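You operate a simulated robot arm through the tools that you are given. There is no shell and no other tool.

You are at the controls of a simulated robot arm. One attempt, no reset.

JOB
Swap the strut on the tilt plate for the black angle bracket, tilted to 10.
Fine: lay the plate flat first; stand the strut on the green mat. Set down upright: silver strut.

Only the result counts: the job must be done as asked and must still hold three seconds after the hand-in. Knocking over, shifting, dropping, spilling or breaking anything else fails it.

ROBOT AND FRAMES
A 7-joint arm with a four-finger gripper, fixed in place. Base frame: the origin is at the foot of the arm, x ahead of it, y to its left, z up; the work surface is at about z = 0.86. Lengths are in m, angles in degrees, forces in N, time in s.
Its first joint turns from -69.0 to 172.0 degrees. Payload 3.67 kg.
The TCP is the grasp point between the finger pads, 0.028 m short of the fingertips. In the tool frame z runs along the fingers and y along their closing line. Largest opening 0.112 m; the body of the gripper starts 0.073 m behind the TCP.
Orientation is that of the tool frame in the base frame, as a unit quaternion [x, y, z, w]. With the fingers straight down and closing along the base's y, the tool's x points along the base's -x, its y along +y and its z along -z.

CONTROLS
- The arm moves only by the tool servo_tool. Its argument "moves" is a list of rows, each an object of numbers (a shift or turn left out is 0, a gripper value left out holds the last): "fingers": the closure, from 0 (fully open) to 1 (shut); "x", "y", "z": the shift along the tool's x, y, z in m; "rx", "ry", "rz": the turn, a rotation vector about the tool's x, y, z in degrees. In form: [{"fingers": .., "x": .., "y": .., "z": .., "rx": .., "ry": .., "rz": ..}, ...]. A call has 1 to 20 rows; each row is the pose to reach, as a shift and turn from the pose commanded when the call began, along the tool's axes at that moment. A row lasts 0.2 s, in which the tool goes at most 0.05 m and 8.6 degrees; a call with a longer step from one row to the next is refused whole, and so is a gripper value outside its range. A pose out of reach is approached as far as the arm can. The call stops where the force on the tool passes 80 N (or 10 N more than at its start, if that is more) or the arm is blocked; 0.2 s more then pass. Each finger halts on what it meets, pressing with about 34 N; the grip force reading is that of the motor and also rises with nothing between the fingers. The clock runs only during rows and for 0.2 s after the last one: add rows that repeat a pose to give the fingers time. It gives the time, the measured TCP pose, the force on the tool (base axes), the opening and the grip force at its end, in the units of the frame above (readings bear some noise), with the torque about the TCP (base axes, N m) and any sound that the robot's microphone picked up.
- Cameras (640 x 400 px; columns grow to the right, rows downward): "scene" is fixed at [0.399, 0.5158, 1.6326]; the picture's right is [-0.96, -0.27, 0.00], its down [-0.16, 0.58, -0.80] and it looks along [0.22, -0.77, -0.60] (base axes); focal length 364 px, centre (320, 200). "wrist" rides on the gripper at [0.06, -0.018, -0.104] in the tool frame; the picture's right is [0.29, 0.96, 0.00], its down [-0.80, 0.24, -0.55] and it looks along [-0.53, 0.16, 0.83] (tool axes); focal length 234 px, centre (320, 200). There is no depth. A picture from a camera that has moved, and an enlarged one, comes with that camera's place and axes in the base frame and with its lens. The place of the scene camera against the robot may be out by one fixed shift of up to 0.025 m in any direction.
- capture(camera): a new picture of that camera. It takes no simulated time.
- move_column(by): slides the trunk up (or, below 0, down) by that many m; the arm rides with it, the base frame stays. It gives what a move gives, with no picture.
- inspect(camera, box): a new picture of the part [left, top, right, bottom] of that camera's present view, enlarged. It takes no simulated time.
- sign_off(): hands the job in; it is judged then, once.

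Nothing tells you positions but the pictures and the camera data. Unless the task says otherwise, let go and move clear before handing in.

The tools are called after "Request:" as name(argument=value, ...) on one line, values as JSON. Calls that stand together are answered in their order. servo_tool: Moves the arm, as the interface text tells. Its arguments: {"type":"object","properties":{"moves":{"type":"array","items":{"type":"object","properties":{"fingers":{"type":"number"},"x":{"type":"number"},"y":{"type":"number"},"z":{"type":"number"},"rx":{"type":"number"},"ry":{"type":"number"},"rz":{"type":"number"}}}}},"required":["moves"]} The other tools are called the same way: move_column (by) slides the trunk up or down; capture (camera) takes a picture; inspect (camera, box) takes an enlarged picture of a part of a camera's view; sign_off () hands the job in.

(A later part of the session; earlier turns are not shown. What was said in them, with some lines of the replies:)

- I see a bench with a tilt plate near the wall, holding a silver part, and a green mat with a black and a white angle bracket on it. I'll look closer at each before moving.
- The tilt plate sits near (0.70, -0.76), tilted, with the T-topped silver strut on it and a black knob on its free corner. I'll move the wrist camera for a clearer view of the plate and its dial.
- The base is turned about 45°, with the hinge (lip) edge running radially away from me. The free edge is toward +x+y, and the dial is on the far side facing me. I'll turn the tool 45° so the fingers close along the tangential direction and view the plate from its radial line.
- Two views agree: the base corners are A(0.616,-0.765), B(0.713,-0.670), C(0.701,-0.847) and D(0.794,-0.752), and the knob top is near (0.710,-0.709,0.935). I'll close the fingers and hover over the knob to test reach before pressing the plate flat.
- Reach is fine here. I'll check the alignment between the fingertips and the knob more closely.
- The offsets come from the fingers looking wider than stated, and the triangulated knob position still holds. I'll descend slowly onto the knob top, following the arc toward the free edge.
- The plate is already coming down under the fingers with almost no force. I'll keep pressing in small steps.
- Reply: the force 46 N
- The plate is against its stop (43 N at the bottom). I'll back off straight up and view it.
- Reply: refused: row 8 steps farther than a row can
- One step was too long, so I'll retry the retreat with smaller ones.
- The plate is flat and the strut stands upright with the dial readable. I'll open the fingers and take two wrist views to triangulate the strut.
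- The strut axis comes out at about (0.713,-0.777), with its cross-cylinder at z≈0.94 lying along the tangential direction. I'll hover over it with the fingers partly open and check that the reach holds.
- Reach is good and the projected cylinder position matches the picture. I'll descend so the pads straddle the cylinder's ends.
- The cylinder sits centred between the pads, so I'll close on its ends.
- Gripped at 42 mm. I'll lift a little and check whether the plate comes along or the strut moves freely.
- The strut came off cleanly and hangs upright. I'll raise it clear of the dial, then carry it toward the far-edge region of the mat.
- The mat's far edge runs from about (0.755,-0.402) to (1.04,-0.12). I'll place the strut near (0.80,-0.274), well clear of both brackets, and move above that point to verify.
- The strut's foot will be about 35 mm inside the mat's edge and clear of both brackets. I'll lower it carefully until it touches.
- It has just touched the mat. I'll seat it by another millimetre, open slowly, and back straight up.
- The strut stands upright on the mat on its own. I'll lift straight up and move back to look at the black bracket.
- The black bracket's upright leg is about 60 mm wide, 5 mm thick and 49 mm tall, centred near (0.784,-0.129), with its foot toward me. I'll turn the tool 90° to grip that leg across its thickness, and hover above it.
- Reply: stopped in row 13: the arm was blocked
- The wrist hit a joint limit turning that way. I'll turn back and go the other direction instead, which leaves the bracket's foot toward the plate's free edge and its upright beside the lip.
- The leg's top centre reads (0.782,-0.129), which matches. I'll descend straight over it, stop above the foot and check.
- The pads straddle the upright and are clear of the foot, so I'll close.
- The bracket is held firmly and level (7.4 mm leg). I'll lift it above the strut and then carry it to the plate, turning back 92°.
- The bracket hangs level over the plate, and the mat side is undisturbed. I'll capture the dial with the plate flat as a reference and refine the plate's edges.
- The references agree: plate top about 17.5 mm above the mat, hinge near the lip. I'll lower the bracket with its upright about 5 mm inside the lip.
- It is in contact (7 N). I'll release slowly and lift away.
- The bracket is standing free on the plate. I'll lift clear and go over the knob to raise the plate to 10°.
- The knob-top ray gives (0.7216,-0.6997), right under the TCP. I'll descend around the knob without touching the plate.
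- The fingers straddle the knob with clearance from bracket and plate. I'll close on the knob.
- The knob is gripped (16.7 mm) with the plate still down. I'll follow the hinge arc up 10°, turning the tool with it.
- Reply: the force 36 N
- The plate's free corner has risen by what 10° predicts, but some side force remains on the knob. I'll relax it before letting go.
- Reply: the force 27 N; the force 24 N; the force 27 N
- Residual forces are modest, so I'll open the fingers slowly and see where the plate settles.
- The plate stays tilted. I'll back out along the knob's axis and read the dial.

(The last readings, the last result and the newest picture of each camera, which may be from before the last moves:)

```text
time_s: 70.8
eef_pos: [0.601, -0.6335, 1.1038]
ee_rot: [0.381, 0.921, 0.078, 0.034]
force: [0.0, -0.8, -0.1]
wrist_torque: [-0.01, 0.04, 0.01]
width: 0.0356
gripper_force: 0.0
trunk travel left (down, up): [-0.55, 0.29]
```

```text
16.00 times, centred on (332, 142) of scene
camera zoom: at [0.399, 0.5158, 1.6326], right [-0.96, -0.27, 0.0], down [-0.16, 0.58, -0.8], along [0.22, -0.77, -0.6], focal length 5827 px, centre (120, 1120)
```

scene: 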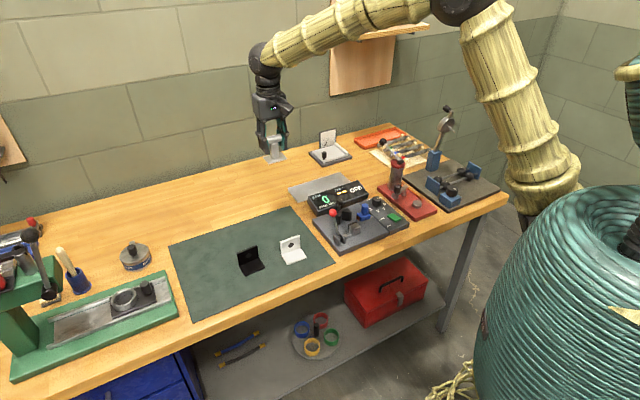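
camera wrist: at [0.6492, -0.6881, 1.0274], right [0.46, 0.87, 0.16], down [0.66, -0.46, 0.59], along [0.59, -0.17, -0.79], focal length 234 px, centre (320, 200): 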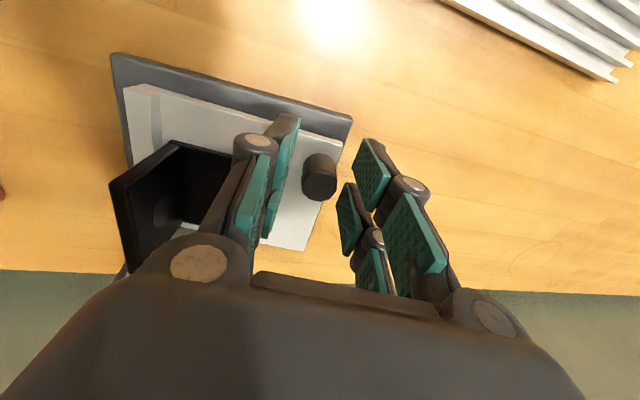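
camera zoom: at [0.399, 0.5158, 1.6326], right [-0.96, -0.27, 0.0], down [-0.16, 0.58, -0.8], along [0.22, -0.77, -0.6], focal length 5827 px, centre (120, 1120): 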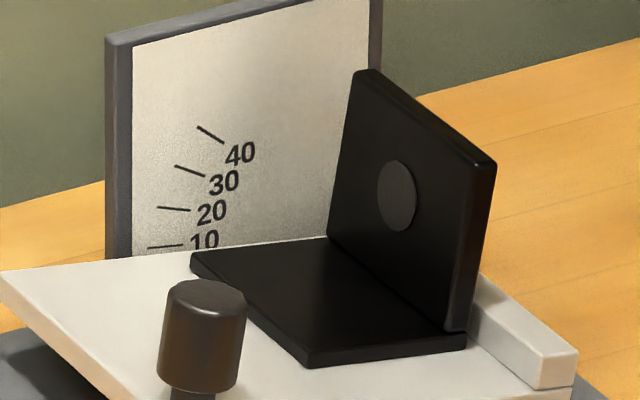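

The bracket stands on the plate and the plate edge sits at the 10 mark. I'll do one more check from the wrist camera.

Request:
capture(camera="wrist")

Request:
inspect(camera="scene", box=[322, 135, 340, 153])

```text
taken
camera wrist: at [0.534, -0.6173, 1.2038], right [0.46, 0.87, 0.16], down [0.66, -0.46, 0.59], along [0.59, -0.17, -0.79], focal length 234 px, centre (320, 200)
```

wrist: 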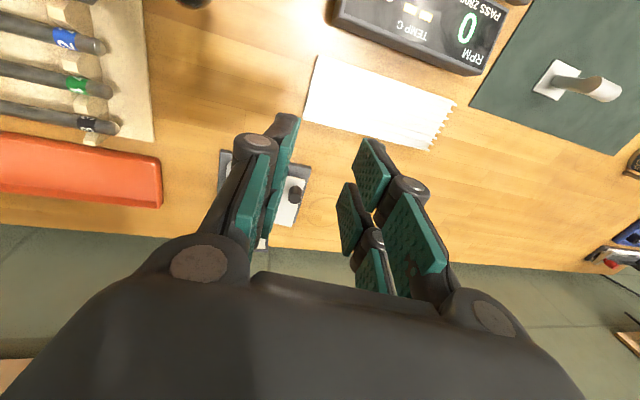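

```text
16.00 times, centred on (331, 144) of scene
camera zoom: at [0.399, 0.5158, 1.6326], right [-0.96, -0.27, 0.0], down [-0.16, 0.58, -0.8], along [0.22, -0.77, -0.6], focal length 5827 px, centre (144, 1096)
```

zoom: 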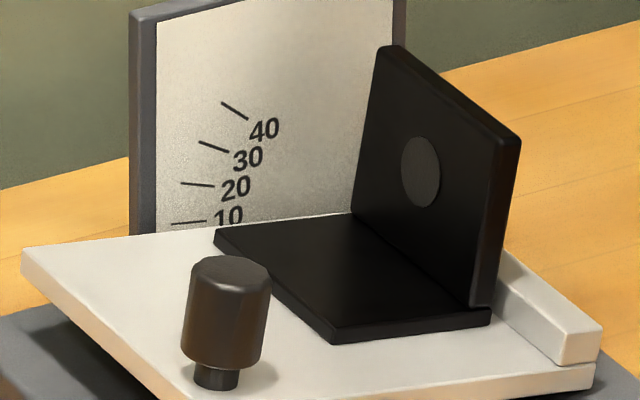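

The estimates agree on about 10°, but I want a sharper look at the dial. I'll take a lower head-on wrist view from well back.

Request:
servo_tool(moves=[{"fingers": 0, "x": 0.0186, "y": -0.0025, "z": 0.0105, "rx": 1.97, "ry": -4.98, "rz": -0.44}, {"x": 0.0372, "y": -0.005, "z": 0.021, "rx": 3.94, "ry": -9.96, "rz": -0.88}, {"x": 0.0558, "y": -0.0074, "z": 0.0316, "rx": 5.9, "ry": -14.94, "rz": -1.32}, {"x": 0.0744, "y": -0.01, "z": 0.042, "rx": 7.87, "ry": -19.9, "rz": -1.76}, {"x": 0.093, "y": -0.0124, "z": 0.0527, "rx": 9.84, "ry": -24.9, "rz": -2.2}, {"x": 0.093, "y": -0.0124, "z": 0.0527, "rx": 9.84, "ry": -24.9, "rz": -2.2}])

Request:
capture(camera="wrist")

```text
time_s: 72.2
eef_pos: [0.5336, -0.5706, 1.0526]
ee_rot: [0.373, 0.902, -0.086, 0.2]
force: [-0.2, -0.7, -0.3]
wrist_torque: [0.06, 0.02, 0.05]
width: 0.1119
gripper_force: 0.1
trunk travel left (down, up): [-0.55, 0.29]
```

```text
taken
camera wrist: at [0.4507, -0.5134, 1.1209], right [0.49, 0.86, -0.13], down [0.52, -0.17, 0.84], along [0.7, -0.48, -0.53], focal length 234 px, centre (320, 200)
```

wrist: 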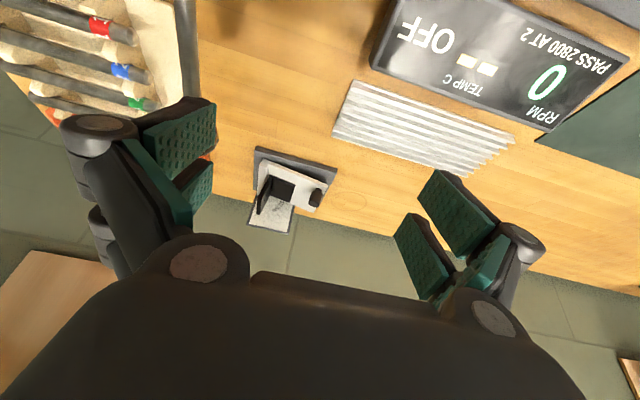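

Request:
inspect(camera="wrist", box=[235, 140, 345, 240])

Request:
inspect(camera="wrist", box=[260, 165, 320, 225])

```text
4.00 times, centred on (290, 190) of wrist
camera zoom: at [0.4507, -0.5134, 1.1209], right [0.49, 0.86, -0.13], down [0.52, -0.17, 0.84], along [0.7, -0.48, -0.53], focal length 937 px, centre (440, 240)
```

zoom: 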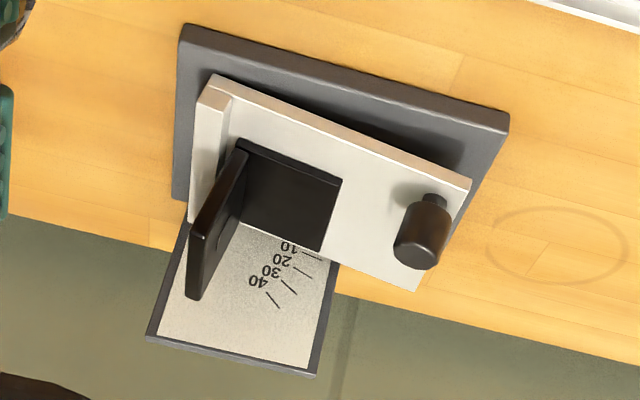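

```text
6.67 times, centred on (290, 195) of wrist
camera zoom: at [0.4507, -0.5134, 1.1209], right [0.49, 0.86, -0.13], down [0.52, -0.17, 0.84], along [0.7, -0.48, -0.53], focal length 1561 px, centre (520, 233)
```

zoom: 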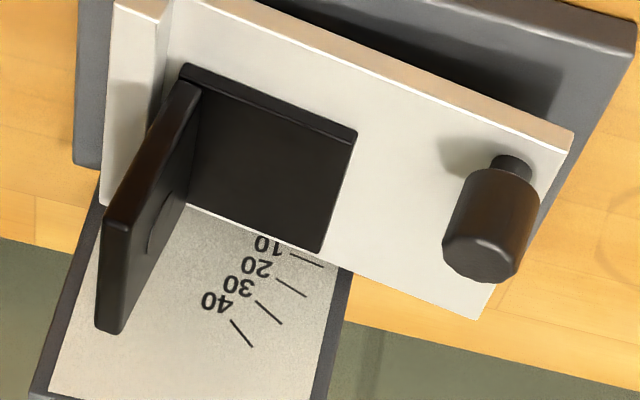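

From this angle the plate edge runs parallel to the 10 mark (image slopes of about 21.3° and 21.5°, with the marks about 10° apart). I'll take one last overall look before handing in.

Request:
capture(camera="scene")

Request:
inspect(camera="scene", box=[170, 120, 370, 290])

```text
taken
```

scene: 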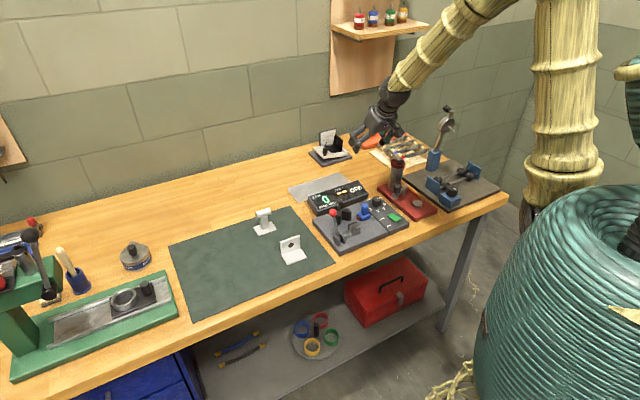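

```text
2.35 times, centred on (270, 205) of scene
camera zoom: at [0.399, 0.5158, 1.6326], right [-0.96, -0.27, 0.0], down [-0.16, 0.58, -0.8], along [0.22, -0.77, -0.6], focal length 857 px, centre (438, 188)
```

zoom: 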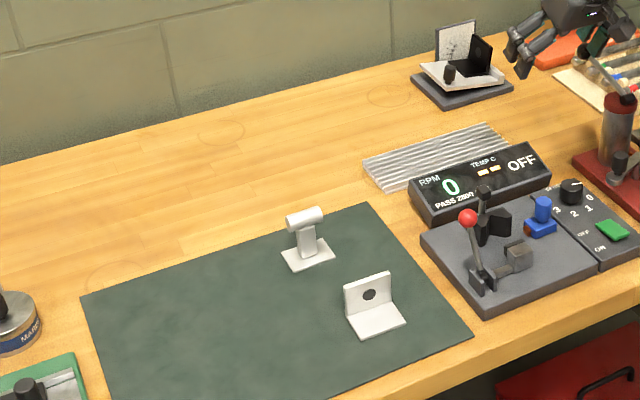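

The strut stands upright on the mat, the black bracket is on the plate at 10°, nothing else has moved, and the gripper is open and clear. I'm handing in.

Request:
sign_off()

```text
The job is handed in.
```

I swapped the strut for the black angle bracket and handed the job in; no verdict came back.

- **Plate:** I laid it flat before the swap and raised it to 10 by its knob afterwards. The edge lines up with the 10 mark on the dial, and I estimate it is within about half a degree.
- **Strut:** The silver strut stands upright on the green mat, clear of the white bracket and the mat's edges.
- **Bracket:** The black bracket stands on the plate with its upright leg beside the lip at the hinge edge.

The last pictures showed nothing else moved. The gripper was open and away from everything.
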